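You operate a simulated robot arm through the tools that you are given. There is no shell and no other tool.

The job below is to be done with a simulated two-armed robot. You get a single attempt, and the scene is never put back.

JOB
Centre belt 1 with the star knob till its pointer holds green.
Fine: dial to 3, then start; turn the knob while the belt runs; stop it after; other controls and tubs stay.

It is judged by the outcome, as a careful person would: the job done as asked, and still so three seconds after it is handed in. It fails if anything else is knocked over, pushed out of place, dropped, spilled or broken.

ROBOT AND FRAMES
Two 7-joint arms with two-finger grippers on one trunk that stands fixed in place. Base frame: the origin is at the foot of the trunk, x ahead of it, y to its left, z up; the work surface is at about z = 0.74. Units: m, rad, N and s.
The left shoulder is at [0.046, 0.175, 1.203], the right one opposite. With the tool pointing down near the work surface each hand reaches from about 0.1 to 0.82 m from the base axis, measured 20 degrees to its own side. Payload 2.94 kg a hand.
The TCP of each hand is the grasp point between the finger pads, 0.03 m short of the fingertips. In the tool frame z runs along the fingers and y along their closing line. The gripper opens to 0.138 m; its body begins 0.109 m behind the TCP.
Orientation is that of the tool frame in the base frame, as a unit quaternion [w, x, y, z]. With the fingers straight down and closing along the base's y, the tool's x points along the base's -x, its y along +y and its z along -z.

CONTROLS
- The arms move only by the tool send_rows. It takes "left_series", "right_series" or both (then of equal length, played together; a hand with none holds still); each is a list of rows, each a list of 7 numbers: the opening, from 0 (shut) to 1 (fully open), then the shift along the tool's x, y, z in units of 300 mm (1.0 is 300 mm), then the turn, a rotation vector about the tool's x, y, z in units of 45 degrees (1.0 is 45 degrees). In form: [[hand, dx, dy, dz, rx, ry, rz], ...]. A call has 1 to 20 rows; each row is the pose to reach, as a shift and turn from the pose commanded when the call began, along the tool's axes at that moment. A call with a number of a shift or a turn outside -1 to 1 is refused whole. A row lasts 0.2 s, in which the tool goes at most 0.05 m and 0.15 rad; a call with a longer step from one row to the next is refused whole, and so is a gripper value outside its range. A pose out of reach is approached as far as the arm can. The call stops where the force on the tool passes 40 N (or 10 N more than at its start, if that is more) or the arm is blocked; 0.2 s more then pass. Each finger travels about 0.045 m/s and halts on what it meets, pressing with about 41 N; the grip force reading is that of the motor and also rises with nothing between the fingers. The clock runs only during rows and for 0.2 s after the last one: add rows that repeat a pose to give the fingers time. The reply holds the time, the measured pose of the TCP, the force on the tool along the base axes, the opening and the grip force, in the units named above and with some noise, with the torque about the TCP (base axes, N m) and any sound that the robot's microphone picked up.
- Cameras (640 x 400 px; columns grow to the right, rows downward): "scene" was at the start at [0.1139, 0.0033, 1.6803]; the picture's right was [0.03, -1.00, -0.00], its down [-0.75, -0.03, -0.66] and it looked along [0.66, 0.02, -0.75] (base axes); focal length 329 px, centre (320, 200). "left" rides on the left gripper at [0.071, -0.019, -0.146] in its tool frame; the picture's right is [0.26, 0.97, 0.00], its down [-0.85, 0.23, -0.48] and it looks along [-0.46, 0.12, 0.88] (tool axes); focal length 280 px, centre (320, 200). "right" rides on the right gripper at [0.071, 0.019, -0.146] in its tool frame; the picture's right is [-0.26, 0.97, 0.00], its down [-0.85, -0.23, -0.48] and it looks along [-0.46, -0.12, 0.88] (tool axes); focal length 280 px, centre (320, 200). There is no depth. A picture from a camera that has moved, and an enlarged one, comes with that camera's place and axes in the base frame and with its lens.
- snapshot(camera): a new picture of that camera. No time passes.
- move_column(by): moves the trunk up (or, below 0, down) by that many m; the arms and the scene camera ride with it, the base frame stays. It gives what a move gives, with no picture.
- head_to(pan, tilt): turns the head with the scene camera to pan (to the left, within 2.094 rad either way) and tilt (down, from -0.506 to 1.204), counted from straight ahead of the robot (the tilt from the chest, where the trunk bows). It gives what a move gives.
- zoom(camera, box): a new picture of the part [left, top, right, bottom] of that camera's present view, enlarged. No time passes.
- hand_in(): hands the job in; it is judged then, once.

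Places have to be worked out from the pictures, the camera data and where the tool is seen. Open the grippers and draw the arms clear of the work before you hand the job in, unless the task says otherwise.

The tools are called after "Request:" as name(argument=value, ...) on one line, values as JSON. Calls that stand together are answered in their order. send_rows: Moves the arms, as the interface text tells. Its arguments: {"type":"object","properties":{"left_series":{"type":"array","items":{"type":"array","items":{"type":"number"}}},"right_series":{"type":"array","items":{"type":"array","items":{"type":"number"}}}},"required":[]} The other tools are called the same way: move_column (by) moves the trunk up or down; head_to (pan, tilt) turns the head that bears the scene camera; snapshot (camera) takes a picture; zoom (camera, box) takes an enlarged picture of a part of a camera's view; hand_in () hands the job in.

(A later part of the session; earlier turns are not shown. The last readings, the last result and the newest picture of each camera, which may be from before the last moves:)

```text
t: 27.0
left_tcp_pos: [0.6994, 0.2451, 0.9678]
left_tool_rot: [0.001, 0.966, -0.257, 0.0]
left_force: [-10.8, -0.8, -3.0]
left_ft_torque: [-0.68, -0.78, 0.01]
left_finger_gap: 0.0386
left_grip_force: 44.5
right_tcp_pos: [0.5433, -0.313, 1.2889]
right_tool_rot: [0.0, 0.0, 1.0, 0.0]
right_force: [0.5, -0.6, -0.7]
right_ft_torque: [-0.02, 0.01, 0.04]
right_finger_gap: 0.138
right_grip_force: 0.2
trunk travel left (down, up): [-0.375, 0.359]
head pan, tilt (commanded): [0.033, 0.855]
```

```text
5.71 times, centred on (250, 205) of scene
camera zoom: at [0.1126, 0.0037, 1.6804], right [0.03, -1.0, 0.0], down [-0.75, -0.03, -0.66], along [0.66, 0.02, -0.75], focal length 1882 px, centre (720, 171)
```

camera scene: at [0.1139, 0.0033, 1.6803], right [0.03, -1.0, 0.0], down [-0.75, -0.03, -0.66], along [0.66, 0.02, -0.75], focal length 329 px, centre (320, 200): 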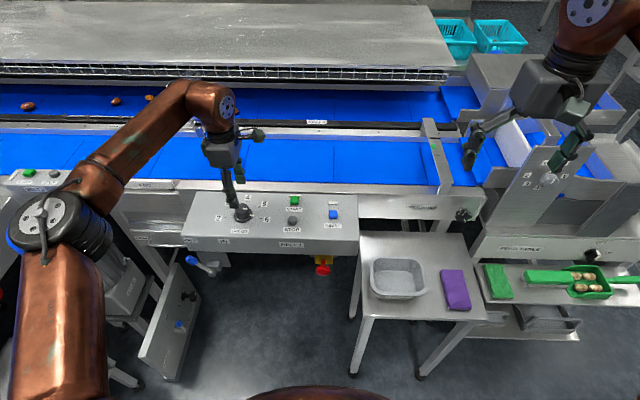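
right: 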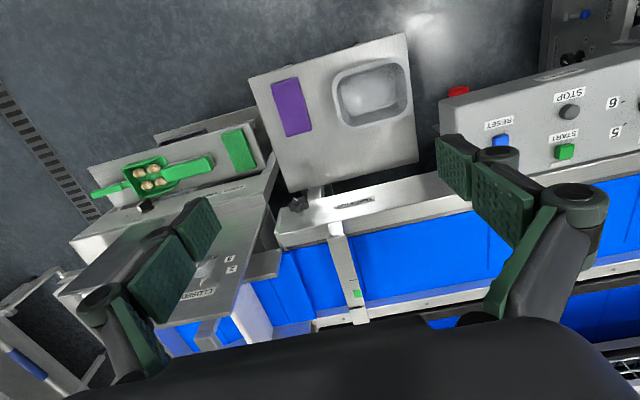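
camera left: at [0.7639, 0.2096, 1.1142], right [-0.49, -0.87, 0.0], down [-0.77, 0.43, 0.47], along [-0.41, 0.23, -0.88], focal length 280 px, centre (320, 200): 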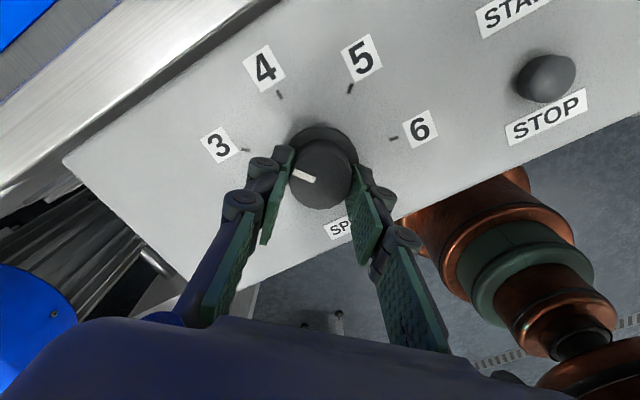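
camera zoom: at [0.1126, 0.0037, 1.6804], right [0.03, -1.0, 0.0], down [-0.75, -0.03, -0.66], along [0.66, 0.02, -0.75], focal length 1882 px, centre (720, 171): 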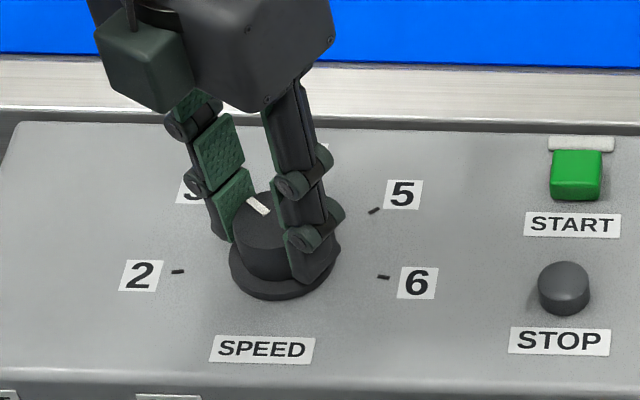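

The top mark now points up-left toward 3. I'll open the fingers, lift off and check the skirt pointer against the tick.

Request:
send_rows(left_series=[[0.55, 0, 0, 0, 0, 0, 0], [0.55, 0, 0, 0, 0, 0, 0], [0.55, 0, 0, 0, 0, 0, 0], [0.55, 0, 0, -0.08, 0, 0, 0], [0.55, 0, 0, -0.18, 0, 0, 0], [0.55, 0, 0, -0.28, 0, 0, 0], [0.55, 0, 0, -0.28, 0, 0, 0]])

Request:
zoom(camera="left", box=[220, 30, 420, 230])

Request:
zoom(camera="scene", box=[210, 170, 290, 240])

```text
t: 28.6
left_tcp_pos: [0.7009, 0.2457, 1.0521]
left_tool_rot: [0.0, 0.966, -0.258, 0.0]
left_force: [0.4, 0.0, 0.3]
left_ft_torque: [-0.02, -0.02, 0.04]
left_finger_gap: 0.076
left_grip_force: 0.1
right_tcp_pos: [0.546, -0.3135, 1.2884]
right_tool_rot: [-0.002, 0.0, 1.0, 0.0]
right_force: [0.7, 0.6, 0.1]
right_ft_torque: [-0.01, 0.05, 0.03]
right_finger_gap: 0.138
right_grip_force: 0.1
trunk travel left (down, up): [-0.375, 0.359]
head pan, tilt (commanded): [0.033, 0.855]
```

```text
2.00 times, centred on (320, 130) of left
camera zoom: at [0.773, 0.2277, 1.1975], right [-0.25, -0.97, 0.0], down [-0.85, 0.22, 0.48], along [-0.46, 0.12, -0.88], focal length 561 px, centre (320, 340)
```

zoom: 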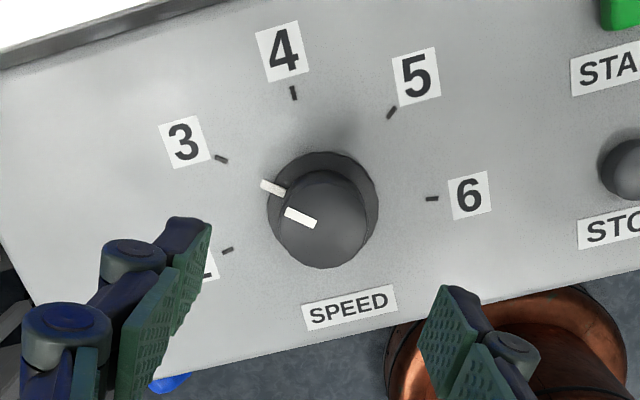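

```text
5.71 times, centred on (250, 205) of scene
camera zoom: at [0.1145, 0.0037, 1.6802], right [0.03, -1.0, 0.0], down [-0.75, -0.03, -0.66], along [0.66, 0.02, -0.75], focal length 1882 px, centre (720, 171)
```

zoom: 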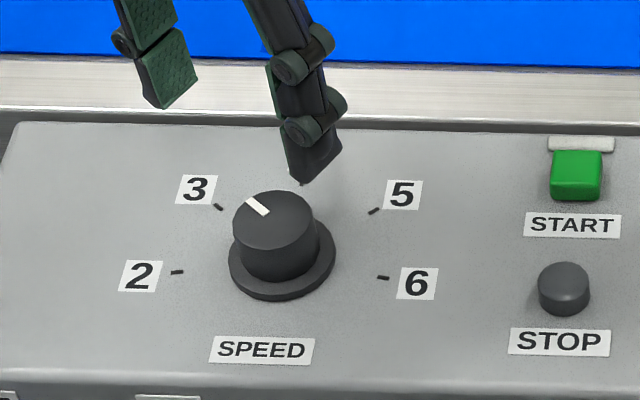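

The pointer is on the tick for 3 within about 2°, so the dial is set. Next I ready the right arm: I'll tilt its tool toward horizontal (pointing at the rail) in two stages while shifting to the knob's side, and turn the left wrist back.

Request:
send_rows(right_series=[[0.7, 0, -0.04, 0.04, 0, -0.16, 0], [0.7, 0, -0.09, 0.09, 0, -0.32, 0], [0.7, 0, -0.14, 0.14, 0, -0.48, 0], [0.7, 0, -0.19, 0.19, 0, -0.64, 0], [0.7, 0, -0.24, 0.24, 0, -0.8, 0], [0.7, 0, -0.287, 0.293, 0, -1.0, 0], [0.7, 0, -0.287, 0.293, 0, -1.0, 0]], left_series=[[0.3, 0, 0, -0.03, 0, 0, 0.167], [0.3, 0, 0, -0.06, 0, 0, 0.333], [0.3, 0, 0, -0.1, 0, 0, 0.5], [0.3, 0, 0, -0.13, 0, 0, 0.667], [0.3, 0, 0, -0.15, 0, 0, 0.833], [0.3, 0, 0, -0.15, 0, 0, 1.0], [0.3, 0, 0, -0.15, 0, 0, 1.0]])

Request:
snapshot(camera="scene")

Request:
snapshot(camera="right")

```text
refused: row 6 steps farther than a row can; nothing moved
```

```text
taken
camera scene: at [0.1145, 0.0037, 1.6802], right [0.03, -1.0, 0.0], down [-0.75, -0.03, -0.66], along [0.66, 0.02, -0.75], focal length 329 px, centre (320, 200)
```

scene: 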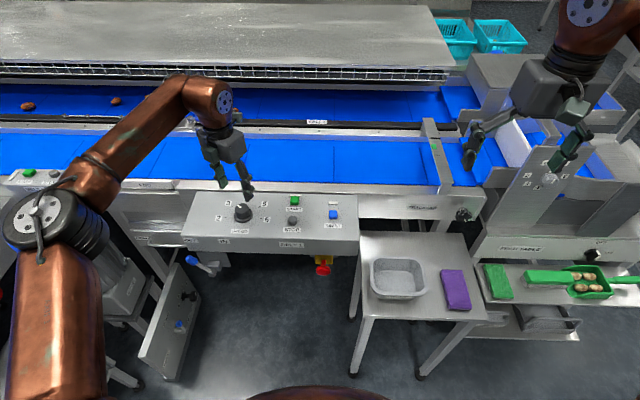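

```text
taken
camera right: at [0.4755, -0.2944, 1.4334], right [0.26, 0.97, 0.0], down [0.85, -0.23, 0.47], along [0.46, -0.12, -0.88], focal length 280 px, centre (320, 200)
```

right: 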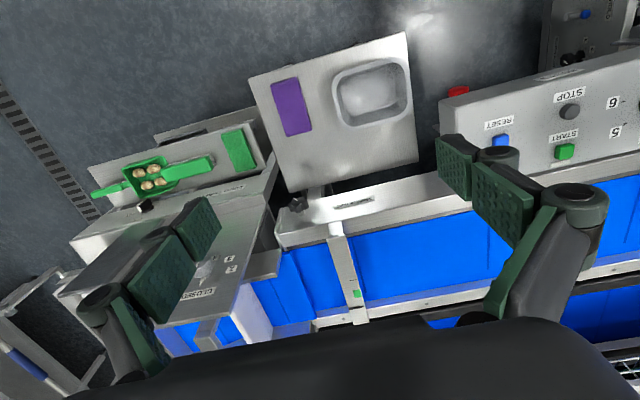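

One step was too long, so nothing moved. I'll resend with even turn steps.

Request:
send_rows(right_series=[[0.7, 0, -0.04, 0.04, 0, -0.167, 0], [0.7, 0, -0.09, 0.09, 0, -0.333, 0], [0.7, 0, -0.14, 0.14, 0, -0.5, 0], [0.7, 0, -0.19, 0.19, 0, -0.667, 0], [0.7, 0, -0.24, 0.24, 0, -0.833, 0], [0.7, 0, -0.287, 0.293, 0, -1.0, 0], [0.7, 0, -0.287, 0.293, 0, -1.0, 0]], left_series=[[0.3, 0, 0, -0.03, 0, 0, 0.167], [0.3, 0, 0, -0.06, 0, 0, 0.333], [0.3, 0, 0, -0.1, 0, 0, 0.5], [0.3, 0, 0, -0.13, 0, 0, 0.667], [0.3, 0, 0, -0.15, 0, 0, 0.833], [0.3, 0, 0, -0.15, 0, 0, 1.0], [0.3, 0, 0, -0.15, 0, 0, 1.0]])

Request:
snapshot(camera="scene")

Request:
snapshot(camera="right")

```text
t: 30.2
left_tcp_pos: [0.6995, 0.2469, 1.0967]
left_tool_rot: [0.001, 0.794, -0.608, 0.001]
left_force: [0.6, -0.1, 0.2]
left_ft_torque: [-0.02, 0.06, -0.01]
left_finger_gap: 0.0414
left_grip_force: 0.0
right_tcp_pos: [0.546, -0.3987, 1.2002]
right_tool_rot: [0.382, 0.001, 0.924, 0.0]
right_force: [0.3, -0.1, 0.4]
right_ft_torque: [0.01, 0.0, -0.02]
right_finger_gap: 0.0965
right_grip_force: 0.1
trunk travel left (down, up): [-0.375, 0.359]
head pan, tilt (commanded): [0.033, 0.855]
```

```text
taken
camera scene: at [0.115, 0.0038, 1.6802], right [0.03, -1.0, 0.0], down [-0.75, -0.03, -0.66], along [0.66, 0.02, -0.75], focal length 329 px, centre (320, 200)
```

scene: 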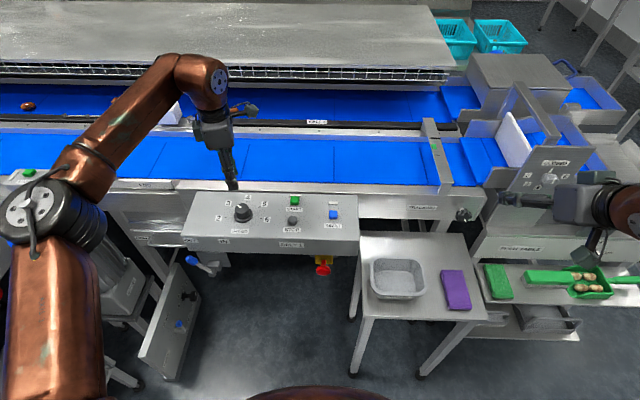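

```text
taken
camera right: at [0.3938, -0.3793, 1.2532], right [0.18, 0.97, 0.19], down [0.26, -0.23, 0.94], along [0.95, -0.12, -0.3], focal length 280 px, centre (320, 200)
```

right: 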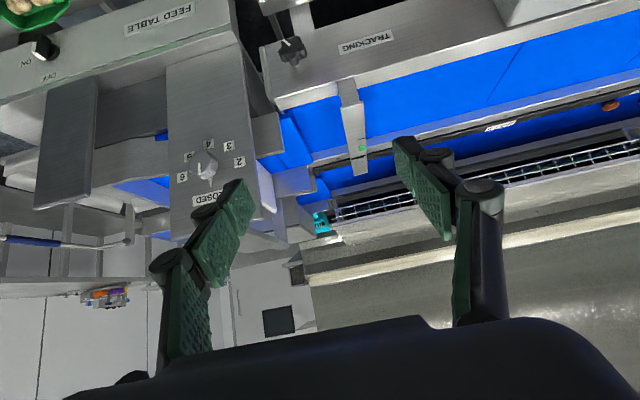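

Both arms moved as wanted; the right tool is tilted 45° and clear. I'll finish tilting it to horizontal and lower it to about (0.58, -0.41, 0.97), still well in front of the rail, while turning the left wrist further back.

Request:
send_rows(right_series=[[0.7, 0.058, -0.005, 0.078, 0, -0.125, 0], [0.7, 0.116, -0.01, 0.156, 0, -0.25, 0], [0.7, 0.173, -0.015, 0.233, 0, -0.375, 0], [0.7, 0.231, -0.02, 0.311, 0, -0.5, 0], [0.7, 0.289, -0.025, 0.389, 0, -0.625, 0], [0.7, 0.347, -0.03, 0.467, 0, -0.75, 0], [0.7, 0.404, -0.035, 0.544, 0, -0.875, 0], [0.7, 0.462, -0.037, 0.622, 0, -1.0, 0], [0.7, 0.462, -0.037, 0.622, 0, -1.0, 0]], left_series=[[0.15, 0, 0, 0, 0, 0, 0.167], [0.1, 0, 0, 0, 0, 0, 0.333], [0.05, 0, 0, 0, 0, 0, 0.5], [0, 0, 0, 0, 0, 0, 0.667], [0, 0, 0, 0, 0, 0, 0.833], [0, 0, 0, 0, 0, 0, 1.0], [0, 0, 0, 0, 0, 0, 1.0], [0, 0, 0, 0, 0, 0, 1.0], [0, 0, 0, 0, 0, 0, 1.0]])

Request:
snapshot(camera="scene")

Request:
snapshot(camera="right")

```text
t: 32.2
left_tcp_pos: [0.6999, 0.2447, 1.0993]
left_tool_rot: [0.001, -0.502, 0.865, -0.001]
left_force: [-0.3, 0.1, 1.1]
left_ft_torque: [0.03, -0.02, -0.02]
left_finger_gap: 0.0001
left_grip_force: 28.4
right_tcp_pos: [0.5786, -0.4108, 0.9709]
right_tool_rot: [0.708, 0.001, 0.706, 0.0]
right_force: [-0.2, -0.6, -0.6]
right_ft_torque: [-0.02, 0.0, 0.04]
right_finger_gap: 0.0967
right_grip_force: 0.0
right hand out of reach, approached as far as the arm can: row 5
trunk travel left (down, up): [-0.375, 0.359]
head pan, tilt (commanded): [0.033, 0.855]
```

```text
taken
camera scene: at [0.1121, 0.0026, 1.6806], right [0.03, -1.0, 0.0], down [-0.75, -0.02, -0.66], along [0.66, 0.02, -0.75], focal length 329 px, centre (320, 200)
```

scene: 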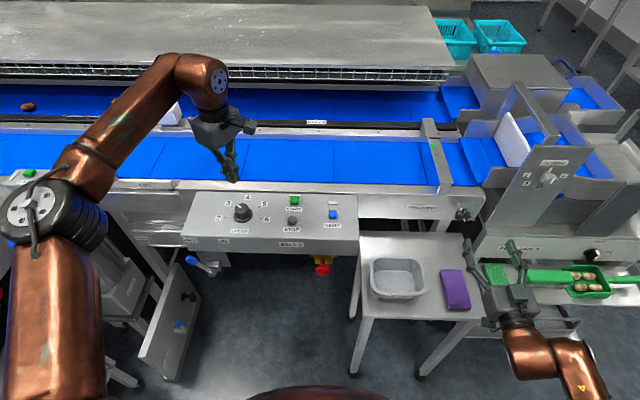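

```text
taken
camera right: at [0.4326, -0.3914, 0.8997], right [0.0, 0.96, 0.26], down [-0.48, -0.23, 0.85], along [0.88, -0.13, 0.46], focal length 280 px, centre (320, 200)
```

right: 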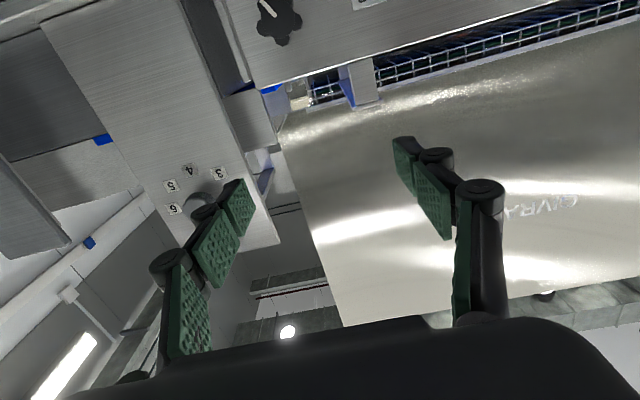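

The right tool is now horizontal with its camera below it, and the star knob shows at the picture's top. I'll zoom on it to pin down its place and shape.

Request:
zoom(camera="right", box=[230, 0, 330, 62])

Request:
zoom(camera="scene", box=[440, 195, 490, 230])

Request:
zoom(camera="scene", box=[360, 200, 640, 400])

```text
6.40 times, centred on (280, 31) of right
camera zoom: at [0.4326, -0.3914, 0.8997], right [0.0, 0.96, 0.26], down [-0.48, -0.23, 0.85], along [0.88, -0.13, 0.46], focal length 1794 px, centre (576, 1282)
```

zoom: 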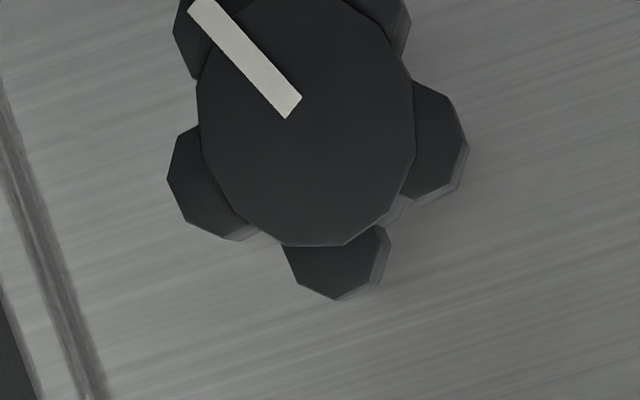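

```text
11.43 times, centred on (465, 212) of scene
camera zoom: at [0.1121, 0.0026, 1.6806], right [0.03, -1.0, 0.0], down [-0.75, -0.02, -0.66], along [0.66, 0.02, -0.75], focal length 3764 px, centre (-1337, 57)
```

zoom: 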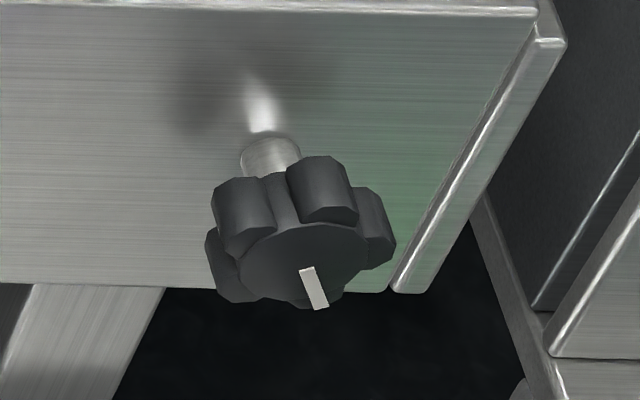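

```text
2.00 times, centred on (500, 300) of scene
camera zoom: at [0.1121, 0.0026, 1.6806], right [0.03, -1.0, 0.0], down [-0.75, -0.02, -0.66], along [0.66, 0.02, -0.75], focal length 659 px, centre (-40, 0)
```

zoom: 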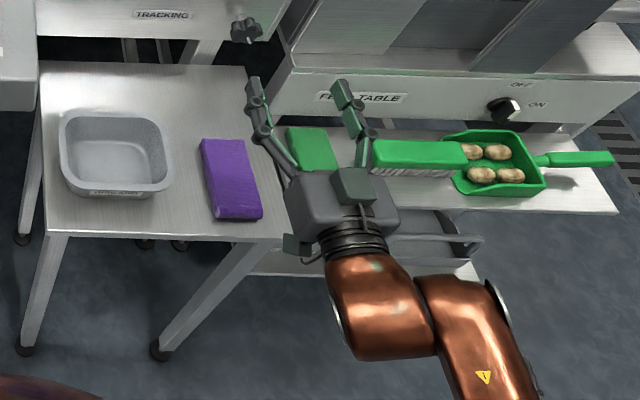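

The two views put the star knob's face centre at about (0.763, -0.427, 0.864); it has six lobes and is about 47 mm across. I'll turn the right wrist 45° clockwise (as I face the knob) in free space to test its range, and turn the left wrist on.

Request:
send_rows(right_series=[[0.7, 0, 0, 0, 0, 0, 0.167], [0.7, 0, 0, 0, 0, 0, 0.333], [0.7, 0, 0, 0, 0, 0, 0.5], [0.7, 0, 0, 0, 0, 0, 0.667], [0.7, 0, 0, 0, 0, 0, 0.833], [0.7, 0, 0, 0, 0, 0, 1.0], [0.7, 0, 0, 0, 0, 0, 1.0]], left_series=[[0, 0, 0, 0, 0, 0, 0.167], [0, 0, 0, 0, 0, 0, 0.333], [0, 0, 0, 0, 0, 0, 0.5], [0, 0, 0, 0, 0, 0, 0.667], [0, 0, 0, 0, 0, 0, 0.833], [0, 0, 0, 0, 0, 0, 1.0], [0, 0, 0, 0, 0, 0, 1.0]])

Request:
snapshot(camera="scene")

Request:
snapshot(camera="right")

```text
t: 33.8
left_tcp_pos: [0.6998, 0.2463, 1.0972]
left_tool_rot: [0.0, -0.13, 0.991, -0.001]
left_force: [0.8, 0.1, 0.8]
left_ft_torque: [-0.01, -0.03, 0.02]
left_finger_gap: 0.0003
left_grip_force: 28.7
right_tcp_pos: [0.5792, -0.4117, 0.9693]
right_tool_rot: [0.653, 0.272, 0.653, 0.271]
right_force: [-1.0, -0.5, -0.4]
right_ft_torque: [0.0, -0.01, 0.02]
right_finger_gap: 0.0966
right_grip_force: 0.0
trunk travel left (down, up): [-0.375, 0.359]
head pan, tilt (commanded): [0.033, 0.855]
```

```text
taken
camera scene: at [0.1138, 0.0034, 1.6804], right [0.03, -1.0, 0.0], down [-0.75, -0.03, -0.66], along [0.66, 0.02, -0.75], focal length 329 px, centre (320, 200)
```

scene: 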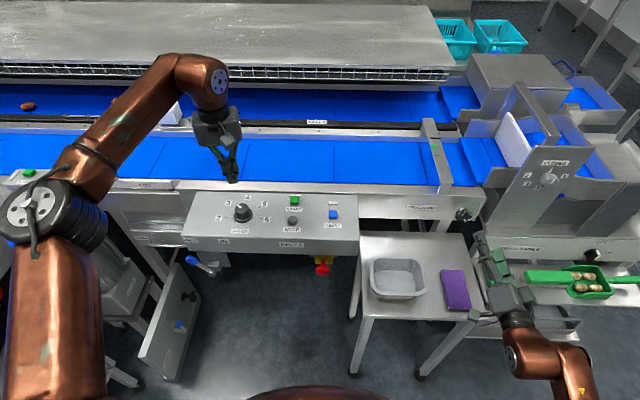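

```text
taken
camera right: at [0.4338, -0.347, 0.9337], right [0.0, 0.49, 0.87], down [-0.48, -0.76, 0.44], along [0.88, -0.41, 0.24], focal length 280 px, centre (320, 200)
```

right: 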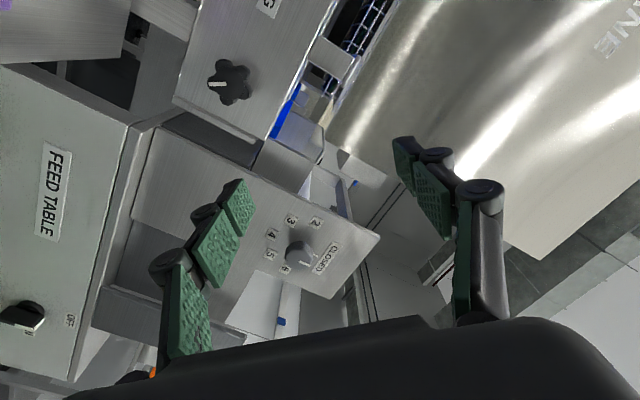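

Rotation works, and the star knob is now fully in view from the right camera. I'll zoom on it for a better fix and its lobe angles.

Request:
zoom(camera="right", box=[180, 40, 280, 120])

```text
5.00 times, centred on (230, 80) of right
camera zoom: at [0.4338, -0.347, 0.9337], right [0.0, 0.49, 0.87], down [-0.48, -0.76, 0.44], along [0.88, -0.41, 0.24], focal length 1402 px, centre (770, 800)
```

zoom: 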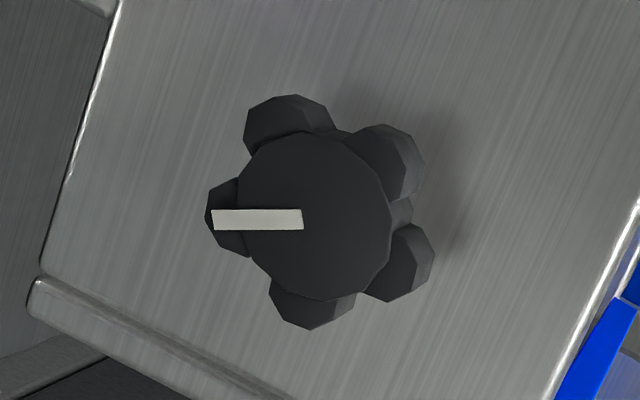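

It has five lobes, with the marked lobe pointing down-right, and the face centre is confirmed at (0.762, -0.4265, 0.865). Closing along the marked lobe's line needs 15° more roll, so I'll roll to that and go to a pre-grasp 10 cm in front of the knob while squaring the left hand.

Request:
send_rows(right_series=[[0.65, 0.036, -0.048, 0.045, 0, 0, 0.056], [0.65, 0.071, -0.096, 0.09, 0, 0, 0.111], [0.65, 0.107, -0.144, 0.135, 0, 0, 0.167], [0.65, 0.143, -0.192, 0.18, 0, 0, 0.222], [0.65, 0.178, -0.241, 0.225, 0, 0, 0.278], [0.65, 0.214, -0.289, 0.27, 0, 0, 0.333], [0.65, 0.214, -0.289, 0.27, 0, 0, 0.333]], left_series=[[0, 0, 0, 0, 0, 0, 0.056], [0, 0, 0, 0, 0, 0, 0.111], [0, 0, 0, 0, 0, 0, 0.167], [0, 0, 0, 0, 0, 0, 0.222], [0, 0, 0, 0, 0, 0, 0.278], [0, 0, 0, 0, 0, 0, 0.333], [0, 0, 0, 0, 0, 0, 0.333]])

Request:
snapshot(camera="scene")

Request:
snapshot(camera="right")

Request:
snapshot(camera="left")

```text
t: 35.4
left_tcp_pos: [0.699, 0.2458, 1.097]
left_tool_rot: [0.001, -0.001, 1.0, -0.002]
left_force: [-0.3, -0.3, -1.0]
left_ft_torque: [0.02, 0.03, 0.02]
left_finger_gap: 0.0001
left_grip_force: 28.3
right_tcp_pos: [0.6594, -0.426, 0.8642]
right_tool_rot: [0.612, 0.355, 0.612, 0.354]
right_force: [0.0, 0.2, -0.1]
right_ft_torque: [-0.01, 0.0, 0.04]
right_finger_gap: 0.0898
right_grip_force: 0.1
trunk travel left (down, up): [-0.375, 0.359]
head pan, tilt (commanded): [0.033, 0.855]
```

```text
taken
camera scene: at [0.1134, 0.0036, 1.6804], right [0.03, -1.0, 0.0], down [-0.75, -0.03, -0.66], along [0.66, 0.02, -0.75], focal length 329 px, centre (320, 200)
```

scene: 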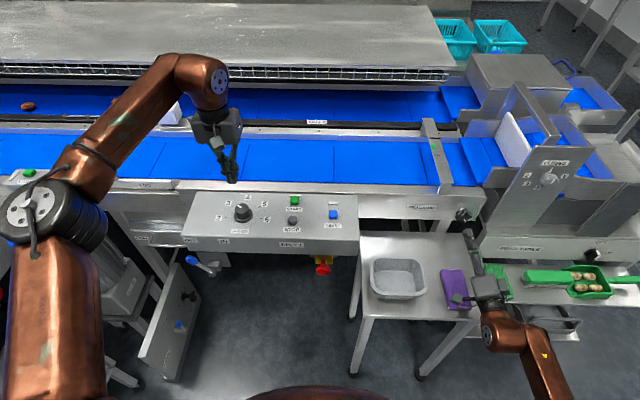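

```text
taken
camera right: at [0.5135, -0.3545, 0.8443], right [0.0, 0.25, 0.97], down [-0.48, -0.85, 0.22], along [0.88, -0.46, 0.12], focal length 280 px, centre (320, 200)
```

right: 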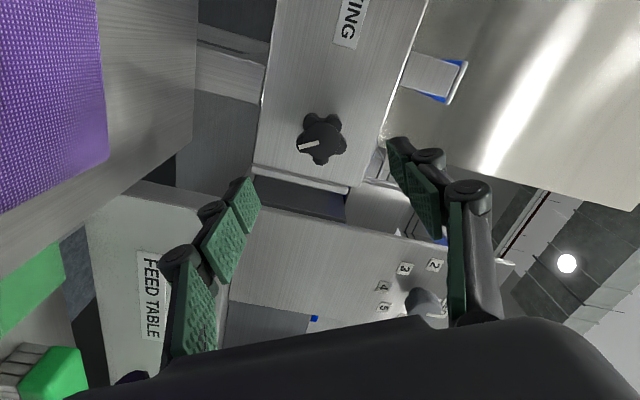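

```text
taken
camera left: at [0.6297, 0.2264, 1.2429], right [-0.26, 0.96, 0.0], down [0.85, 0.23, 0.48], along [0.46, 0.13, -0.88], focal length 280 px, centre (320, 200)
```

left: 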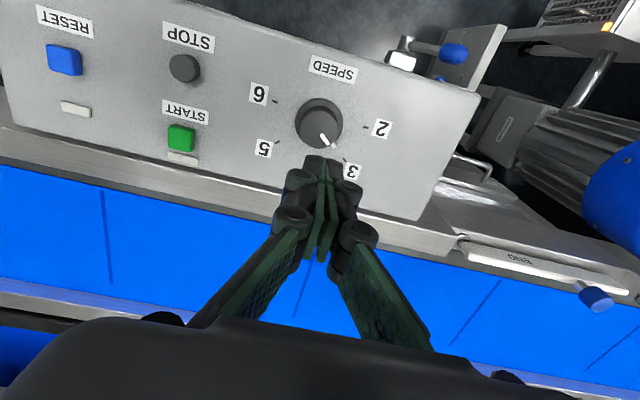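

The knob lies right on the line ahead of the right TCP, with the marked lobe toward one finger as planned. I'll go straight in so the fingertips pass beside the knob, about 2 cm past its face.

Request:
send_rows(right_series=[[0.65, 0, -0.002, 0.06, 0, 0, 0], [0.65, 0, -0.004, 0.12, 0, 0, 0], [0.65, 0, -0.004, 0.18, 0, 0, 0], [0.65, 0, -0.004, 0.24, 0, 0, 0], [0.65, 0, -0.004, 0.28, 0, 0, 0], [0.65, 0, -0.004, 0.31, 0, 0, 0], [0.65, 0, -0.004, 0.31, 0, 0, 0]])

Request:
snapshot(camera="right")

Request:
zoom(camera="scene", box=[400, 120, 540, 320])

```text
t: 37.0
left_tcp_pos: [0.6996, 0.2468, 1.0971]
left_tool_rot: [0.001, -0.002, 1.0, 0.0]
left_force: [0.1, -0.4, -0.3]
left_ft_torque: [0.03, -0.04, 0.02]
left_finger_gap: 0.0
left_grip_force: 28.5
right_tcp_pos: [0.7541, -0.4272, 0.8632]
right_tool_rot: [0.612, 0.354, 0.612, 0.353]
right_force: [-0.3, 0.3, 1.0]
right_ft_torque: [0.02, -0.02, 0.01]
right_finger_gap: 0.0897
right_grip_force: 0.0
trunk travel left (down, up): [-0.375, 0.359]
head pan, tilt (commanded): [0.033, 0.855]
```

```text
taken
camera right: at [0.6076, -0.356, 0.8433], right [0.0, 0.25, 0.97], down [-0.48, -0.85, 0.22], along [0.88, -0.46, 0.12], focal length 280 px, centre (320, 200)
```

right: 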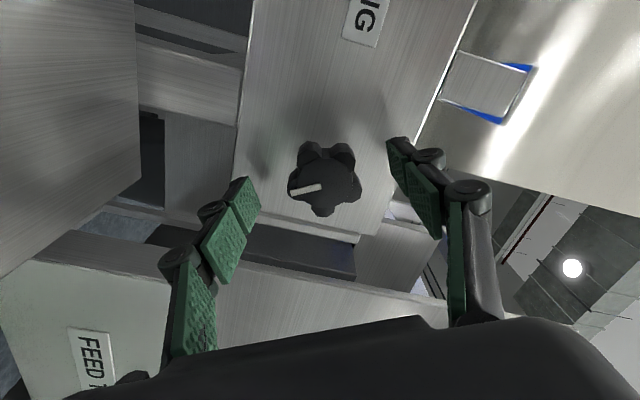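

```text
2.00 times, centred on (470, 220) of scene
camera zoom: at [0.1137, 0.0034, 1.6804], right [0.03, -1.0, 0.0], down [-0.75, -0.03, -0.66], along [0.66, 0.02, -0.75], focal length 659 px, centre (20, 160)
```

zoom: 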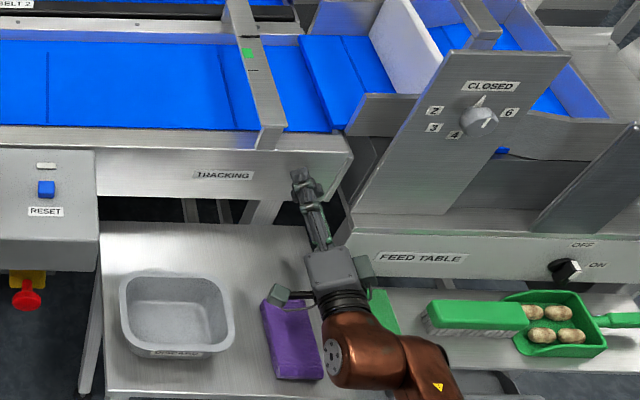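

The right fingers straddle the knob with no contact. Before closing, I'll bring the shut left hand over START, estimated at about (0.751, 0.101).

Request:
send_rows(left_series=[[0, -0.025, -0.08, 0.0, 0, 0, 0], [0, -0.05, -0.16, 0.03, 0, 0, 0], [0, -0.075, -0.24, 0.07, 0, 0, 0], [0, -0.1, -0.32, 0.11, 0, 0, 0], [0, -0.125, -0.4, 0.16, 0, 0, 0], [0, -0.152, -0.483, 0.2, 0, 0, 0], [0, -0.152, -0.483, 0.2, 0, 0, 0]])

Request:
snapshot(camera="left")

Request:
zoom(camera="scene", box=[240, 140, 360, 250])

```text
t: 38.6
left_tcp_pos: [0.7463, 0.1011, 1.038]
left_tool_rot: [0.001, -0.002, 1.0, -0.001]
left_force: [0.9, 0.4, -0.6]
left_ft_torque: [-0.04, -0.04, -0.01]
left_finger_gap: 0.0
left_grip_force: 28.3
right_tcp_pos: [0.7528, -0.4252, 0.8626]
right_tool_rot: [0.612, 0.354, 0.613, 0.354]
right_force: [-0.7, 0.0, 0.7]
right_ft_torque: [0.0, 0.02, -0.02]
right_finger_gap: 0.0896
right_grip_force: 0.1
trunk travel left (down, up): [-0.375, 0.359]
head pan, tilt (commanded): [0.033, 0.855]
```

```text
taken
camera left: at [0.6768, 0.082, 1.183], right [-0.27, 0.96, 0.0], down [0.85, 0.23, 0.48], along [0.46, 0.13, -0.88], focal length 280 px, centre (320, 200)
```

left: 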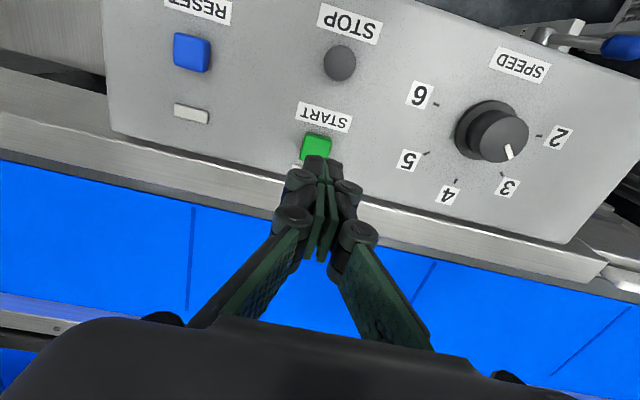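

```text
3.64 times, centred on (300, 195) of scene
camera zoom: at [0.1135, 0.0045, 1.6804], right [0.03, -1.0, 0.0], down [-0.75, -0.03, -0.66], along [0.66, 0.02, -0.75], focal length 1198 px, centre (393, 218)
```

zoom: 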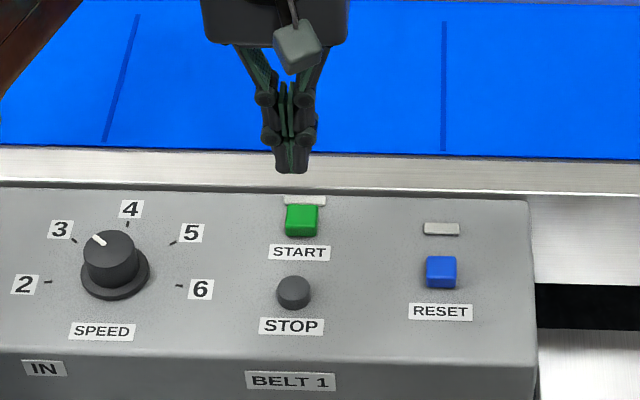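

START's top is at about (0.749, 0.0985, 0.951), and the hand is nearly over it. I'll lower to a few millimetres above the button and take a close baseline picture of the bridge pointer.

Request:
send_rows(left_series=[[0, 0.002, -0.004, 0.06, 0, 0, 0], [0, 0.004, -0.008, 0.12, 0, 0, 0], [0, 0.004, -0.008, 0.167, 0, 0, 0], [0, 0.004, -0.008, 0.167, 0, 0, 0]])

Request:
zoom(camera="scene", box=[240, 140, 360, 250])

Request:
zoom(camera="scene", box=[415, 120, 465, 165])

Request:
snapshot(camera="left")

```text
t: 39.6
left_tcp_pos: [0.7471, 0.0984, 0.9883]
left_tool_rot: [0.0, -0.002, 1.0, -0.001]
left_force: [-0.8, -0.1, 0.0]
left_ft_torque: [0.03, 0.0, 0.0]
left_finger_gap: 0.0
left_grip_force: 28.8
right_tcp_pos: [0.7526, -0.4266, 0.8629]
right_tool_rot: [0.612, 0.354, 0.612, 0.355]
right_force: [0.2, -0.9, -0.2]
right_ft_torque: [0.02, -0.01, 0.02]
right_finger_gap: 0.0898
right_grip_force: 0.1
trunk travel left (down, up): [-0.375, 0.359]
head pan, tilt (commanded): [0.033, 0.855]
```

```text
3.64 times, centred on (300, 195) of scene
camera zoom: at [0.1136, 0.003, 1.6804], right [0.03, -1.0, 0.0], down [-0.75, -0.03, -0.66], along [0.66, 0.02, -0.75], focal length 1198 px, centre (393, 218)
```

zoom: 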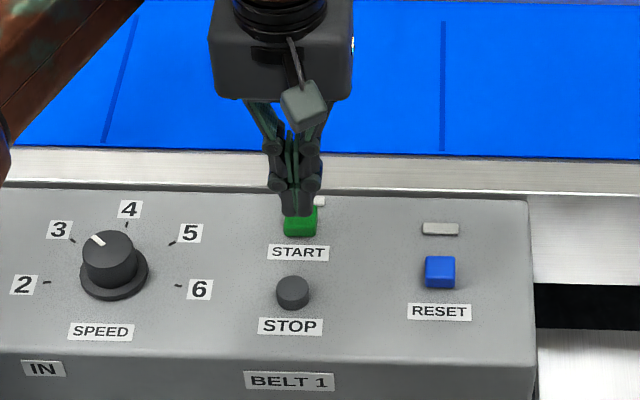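

```text
8.89 times, centred on (440, 142) of scene
camera zoom: at [0.1136, 0.003, 1.6804], right [0.03, -1.0, 0.0], down [-0.75, -0.03, -0.66], along [0.66, 0.02, -0.75], focal length 2928 px, centre (-747, 711)
```

zoom: 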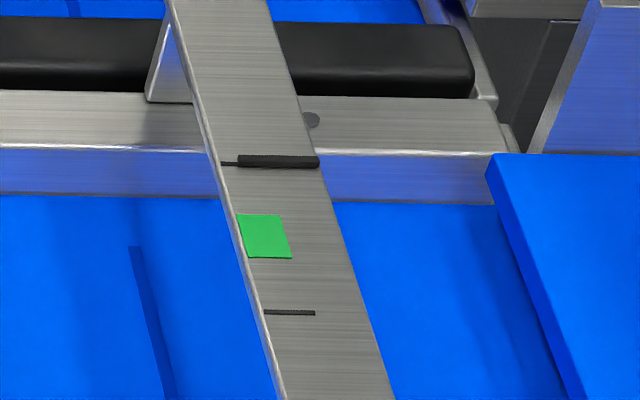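

```text
taken
camera left: at [0.6772, 0.0798, 1.1328], right [-0.27, 0.96, 0.0], down [0.85, 0.23, 0.48], along [0.46, 0.13, -0.88], focal length 280 px, centre (320, 200)
```

left: 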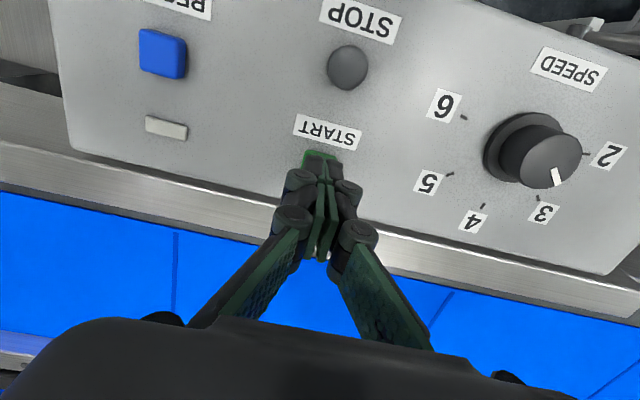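

Fingertips sit centred over START just above it. I'll press down in small steps and watch the force.

Request:
send_rows(left_series=[[0, 0, 0, 0.015, 0, 0, 0], [0, 0, 0, 0.027, 0, 0, 0], [0, 0, 0, 0.035, 0, 0, 0], [0, 0, 0, 0.04, 0, 0, 0]])

Request:
zoom(camera="scene", box=[240, 140, 360, 250])

Request:
zoom(camera="scene", box=[415, 120, 465, 165])

```text
t: 40.6
left_tcp_pos: [0.7459, 0.0981, 0.9742]
left_tool_rot: [0.001, -0.001, 1.0, -0.001]
left_force: [0.8, 0.4, -0.9]
left_ft_torque: [0.0, 0.02, -0.01]
left_finger_gap: 0.0
left_grip_force: 28.6
right_tcp_pos: [0.7542, -0.4262, 0.8625]
right_tool_rot: [0.612, 0.353, 0.613, 0.354]
right_force: [0.3, -0.4, 0.8]
right_ft_torque: [0.0, 0.0, -0.01]
right_finger_gap: 0.0897
right_grip_force: 0.0
trunk travel left (down, up): [-0.375, 0.359]
head pan, tilt (commanded): [0.033, 0.855]
```

```text
3.64 times, centred on (300, 195) of scene
camera zoom: at [0.114, 0.0032, 1.6803], right [0.03, -1.0, 0.0], down [-0.75, -0.03, -0.66], along [0.66, 0.02, -0.75], focal length 1198 px, centre (393, 218)
```

zoom: 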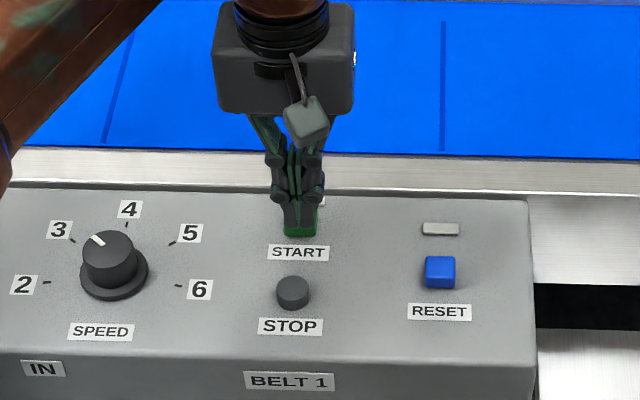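

```text
8.89 times, centred on (440, 142) of scene
camera zoom: at [0.114, 0.0032, 1.6803], right [0.03, -1.0, 0.0], down [-0.75, -0.03, -0.66], along [0.66, 0.02, -0.75], focal length 2928 px, centre (-747, 711)
```

zoom: 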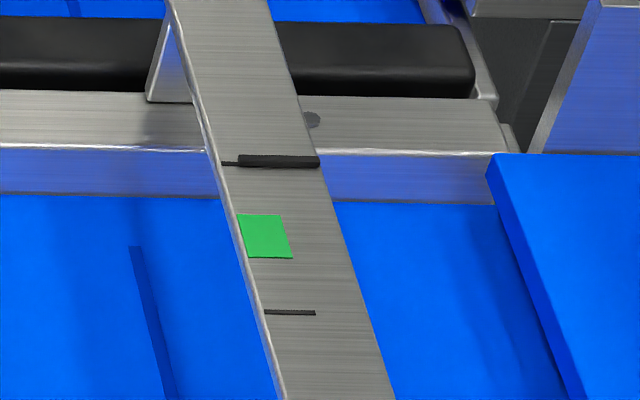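

No contact force yet at TCP z = 0.974. I'll continue down in 2–3 mm steps.

Request:
send_rows(left_series=[[0, 0, 0, 0.008, 0, 0, 0], [0, 0, 0, 0.015, 0, 0, 0], [0, 0, 0, 0.022, 0, 0, 0]])

Request:
zoom(camera="scene", box=[240, 140, 360, 250])

```text
t: 41.4
left_tcp_pos: [0.7454, 0.0986, 0.9692]
left_tool_rot: [0.0, -0.002, 1.0, 0.0]
left_force: [0.2, 0.4, -0.3]
left_ft_torque: [-0.03, 0.02, 0.03]
left_finger_gap: 0.0001
left_grip_force: 28.6
right_tcp_pos: [0.7532, -0.4262, 0.8626]
right_tool_rot: [0.613, 0.354, 0.612, 0.353]
right_force: [-0.2, 0.2, 0.0]
right_ft_torque: [-0.02, 0.06, -0.02]
right_finger_gap: 0.0896
right_grip_force: 0.0
trunk travel left (down, up): [-0.375, 0.359]
head pan, tilt (commanded): [0.033, 0.855]
```

```text
3.64 times, centred on (300, 195) of scene
camera zoom: at [0.114, 0.0032, 1.6803], right [0.03, -1.0, 0.0], down [-0.75, -0.03, -0.66], along [0.66, 0.02, -0.75], focal length 1198 px, centre (393, 218)
```

zoom: 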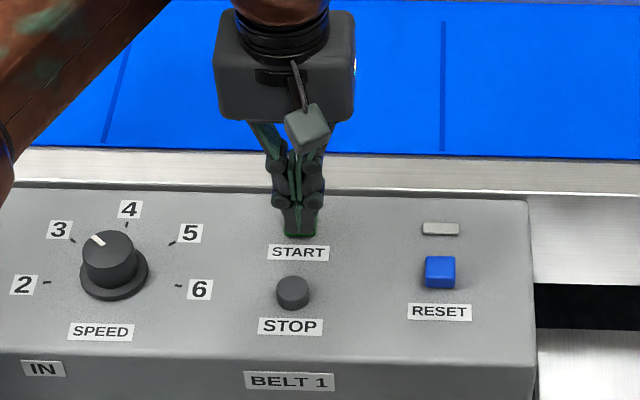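

Still no contact; the tips are at about z = 0.938. Further small steps.

Request:
send_rows(left_series=[[0, 0, 0, 0.007, 0, 0, 0], [0, 0, 0, 0.013, 0, 0, 0], [0, 0, 0, 0.018, 0, 0, 0]])

Request:
zoom(camera="scene", box=[240, 140, 360, 250])

Request:
zoom(camera="scene", box=[415, 120, 465, 165])

```text
t: 42.2
left_tcp_pos: [0.7446, 0.0991, 0.9636]
left_tool_rot: [0.001, -0.001, 1.0, 0.0]
left_force: [1.2, -0.9, 2.0]
left_ft_torque: [-0.04, -0.07, 0.03]
left_finger_gap: 0.0058
left_grip_force: 28.4
right_tcp_pos: [0.7514, -0.4282, 0.8617]
right_tool_rot: [0.613, 0.353, 0.612, 0.354]
right_force: [0.5, -0.8, -0.3]
right_ft_torque: [0.02, 0.01, 0.01]
right_finger_gap: 0.0897
right_grip_force: 0.1
trunk travel left (down, up): [-0.375, 0.359]
head pan, tilt (commanded): [0.033, 0.855]
heard: click
```

```text
3.64 times, centred on (300, 195) of scene
camera zoom: at [0.1138, 0.0031, 1.6804], right [0.03, -1.0, 0.0], down [-0.75, -0.03, -0.66], along [0.66, 0.02, -0.75], focal length 1198 px, centre (393, 218)
```

zoom: 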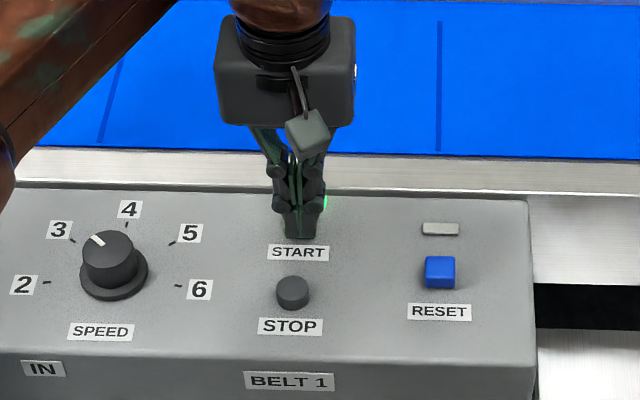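

```text
8.89 times, centred on (440, 142) of scene
camera zoom: at [0.1138, 0.0031, 1.6804], right [0.03, -1.0, 0.0], down [-0.75, -0.03, -0.66], along [0.66, 0.02, -0.75], focal length 2928 px, centre (-747, 711)
```

zoom: 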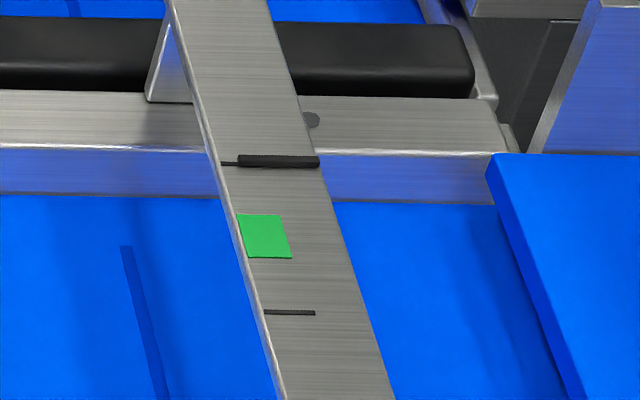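

A click, START's lamp is green and the belt seam has begun to move. Now I'll lift the left hand and close the right gripper on the star knob.

Request:
send_rows(left_series=[[0, 0, 0, -0.03, 0, 0, 0], [0, 0, 0, -0.1, 0, 0, 0], [0, 0, 0, -0.1, 0, 0, 0], [0, 0, 0, -0.1, 0, 0, 0]], right_series=[[0.2, 0, 0, 0, 0, 0, 0], [0.2, 0, 0, 0, 0, 0, 0], [0.2, 0, 0, 0, 0, 0, 0], [0.2, 0, 0, 0, 0, 0, 0]])

Request:
snapshot(camera="right")

Request:
zoom(camera="scene", box=[415, 120, 465, 165])

Request:
snapshot(camera="scene")

```text
t: 43.2
left_tcp_pos: [0.7447, 0.0982, 0.9947]
left_tool_rot: [0.001, -0.002, 1.0, -0.001]
left_force: [0.0, -0.1, -0.2]
left_ft_torque: [0.0, 0.0, 0.0]
left_finger_gap: 0.0002
left_grip_force: 28.7
right_tcp_pos: [0.7534, -0.4254, 0.866]
right_tool_rot: [0.613, 0.352, 0.612, 0.356]
right_force: [0.5, 3.4, 8.3]
right_ft_torque: [0.02, -0.32, 0.27]
right_finger_gap: 0.0472
right_grip_force: 39.2
trunk travel left (down, up): [-0.375, 0.359]
head pan, tilt (commanded): [0.033, 0.855]
```

```text
taken
camera right: at [0.6078, -0.3548, 0.8454], right [0.0, 0.26, 0.97], down [-0.48, -0.85, 0.22], along [0.88, -0.46, 0.12], focal length 280 px, centre (320, 200)
```

right: 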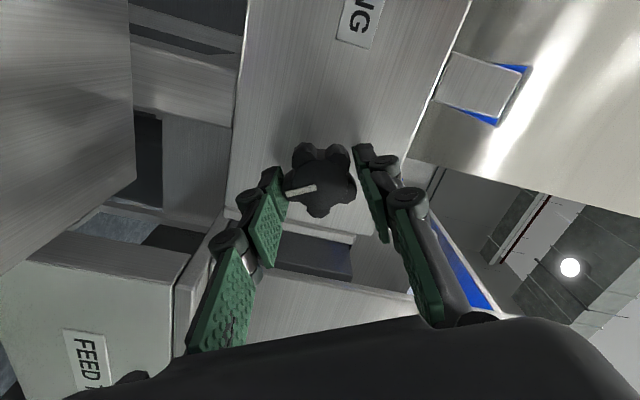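

```text
8.89 times, centred on (440, 142) of scene
camera zoom: at [0.1129, 0.0044, 1.6805], right [0.03, -1.0, 0.0], down [-0.75, -0.03, -0.66], along [0.66, 0.02, -0.75], focal length 2928 px, centre (-747, 711)
```

zoom: 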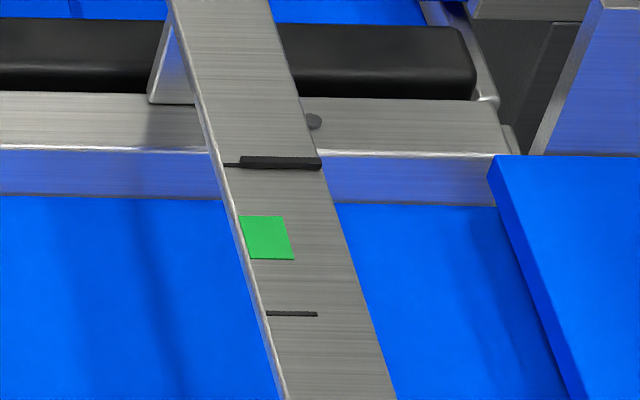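

```text
taken
camera scene: at [0.1129, 0.0044, 1.6805], right [0.03, -1.0, 0.0], down [-0.75, -0.03, -0.66], along [0.66, 0.02, -0.75], focal length 329 px, centre (320, 200)
```

scene: 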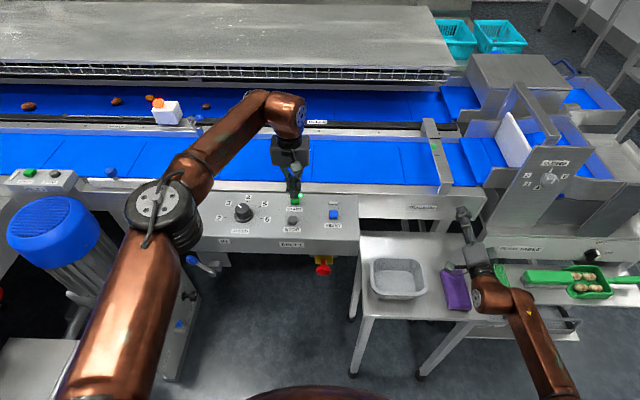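

The knob is gripped at 47 mm with a small pull along the closing line, which I'll relieve. Now a test turn of 30° clockwise, then I'll see which way the pointer drifts.

Request:
send_rows(right_series=[[0.2, 0, 0.008, 0, 0, 0, 0.1], [0.2, 0.001, 0.008, 0, 0, 0, 0.2], [0.2, 0.001, 0.008, 0, 0, 0, 0.33], [0.2, 0.002, 0.008, 0, 0, 0, 0.46], [0.2, 0.003, 0.009, 0, 0, 0, 0.6], [0.2, 0.003, 0.009, 0, 0, 0, 0.667]])

Request:
snapshot(camera="right")

Request:
zoom(camera="scene", box=[415, 120, 465, 165])

```text
t: 44.6
left_tcp_pos: [0.7463, 0.0974, 0.9934]
left_tool_rot: [0.0, -0.002, 1.0, 0.001]
left_force: [0.0, 0.0, -0.2]
left_ft_torque: [-0.02, 0.01, 0.03]
left_finger_gap: 0.0
left_grip_force: 28.4
right_tcp_pos: [0.7532, -0.4258, 0.8646]
right_tool_rot: [0.499, 0.502, 0.499, 0.5]
right_force: [11.7, -4.2, 8.4]
right_ft_torque: [-0.02, -0.04, -0.15]
right_finger_gap: 0.0466
right_grip_force: 44.7
trunk travel left (down, up): [-0.375, 0.359]
head pan, tilt (commanded): [0.033, 0.855]
```

```text
taken
camera right: at [0.608, -0.3547, 0.8838], right [0.0, -0.27, 0.96], down [-0.48, -0.85, -0.23], along [0.88, -0.46, -0.13], focal length 280 px, centre (320, 200)
```

right: 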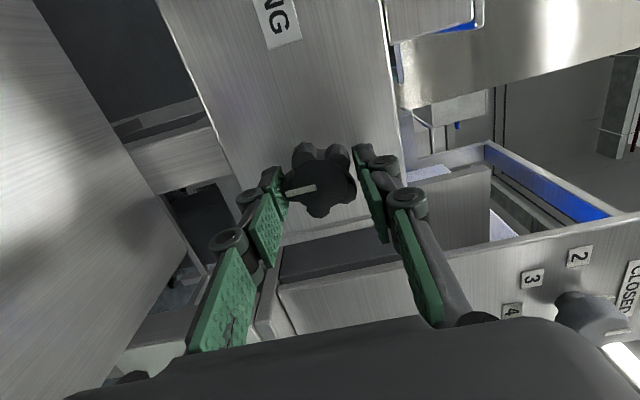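

```text
8.89 times, centred on (440, 142) of scene
camera zoom: at [0.1145, 0.0032, 1.6804], right [0.03, -1.0, 0.0], down [-0.75, -0.03, -0.66], along [0.66, 0.02, -0.75], focal length 2928 px, centre (-747, 711)
```

zoom: 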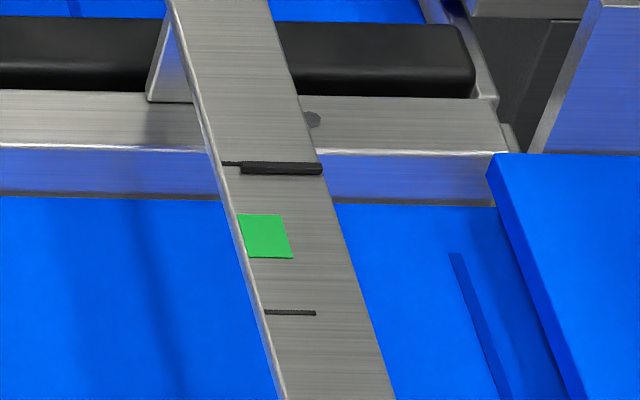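

Clockwise is right: the pointer has moved a little toward the green. I'll hold still for a second to learn how it drifts with the knob at this angle.

Request:
send_rows(right_series=[[0.2, 0, 0, 0, 0, 0, 0], [0.2, 0, 0, 0, 0, 0, 0], [0.2, 0, 0, 0, 0, 0, 0], [0.2, 0, 0, 0, 0, 0, 0]])

Request:
zoom(camera="scene", box=[415, 120, 465, 165])

```text
t: 45.6
left_tcp_pos: [0.7449, 0.0979, 0.9935]
left_tool_rot: [0.0, -0.002, 1.0, 0.0]
left_force: [0.2, 0.0, 0.0]
left_ft_torque: [0.05, 0.02, 0.01]
left_finger_gap: 0.0002
left_grip_force: 28.2
right_tcp_pos: [0.7535, -0.4254, 0.866]
right_tool_rot: [0.5, 0.5, 0.5, 0.5]
right_force: [16.1, -6.9, 10.2]
right_ft_torque: [-0.01, -0.05, -0.24]
right_finger_gap: 0.0471
right_grip_force: 44.8
trunk travel left (down, up): [-0.375, 0.359]
head pan, tilt (commanded): [0.033, 0.855]
```

```text
8.89 times, centred on (440, 142) of scene
camera zoom: at [0.1147, 0.0029, 1.6804], right [0.03, -1.0, 0.0], down [-0.75, -0.03, -0.66], along [0.66, 0.02, -0.75], focal length 2928 px, centre (-747, 711)
```

zoom: 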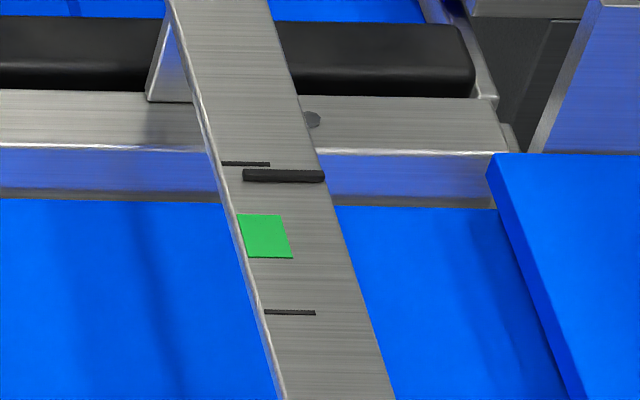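

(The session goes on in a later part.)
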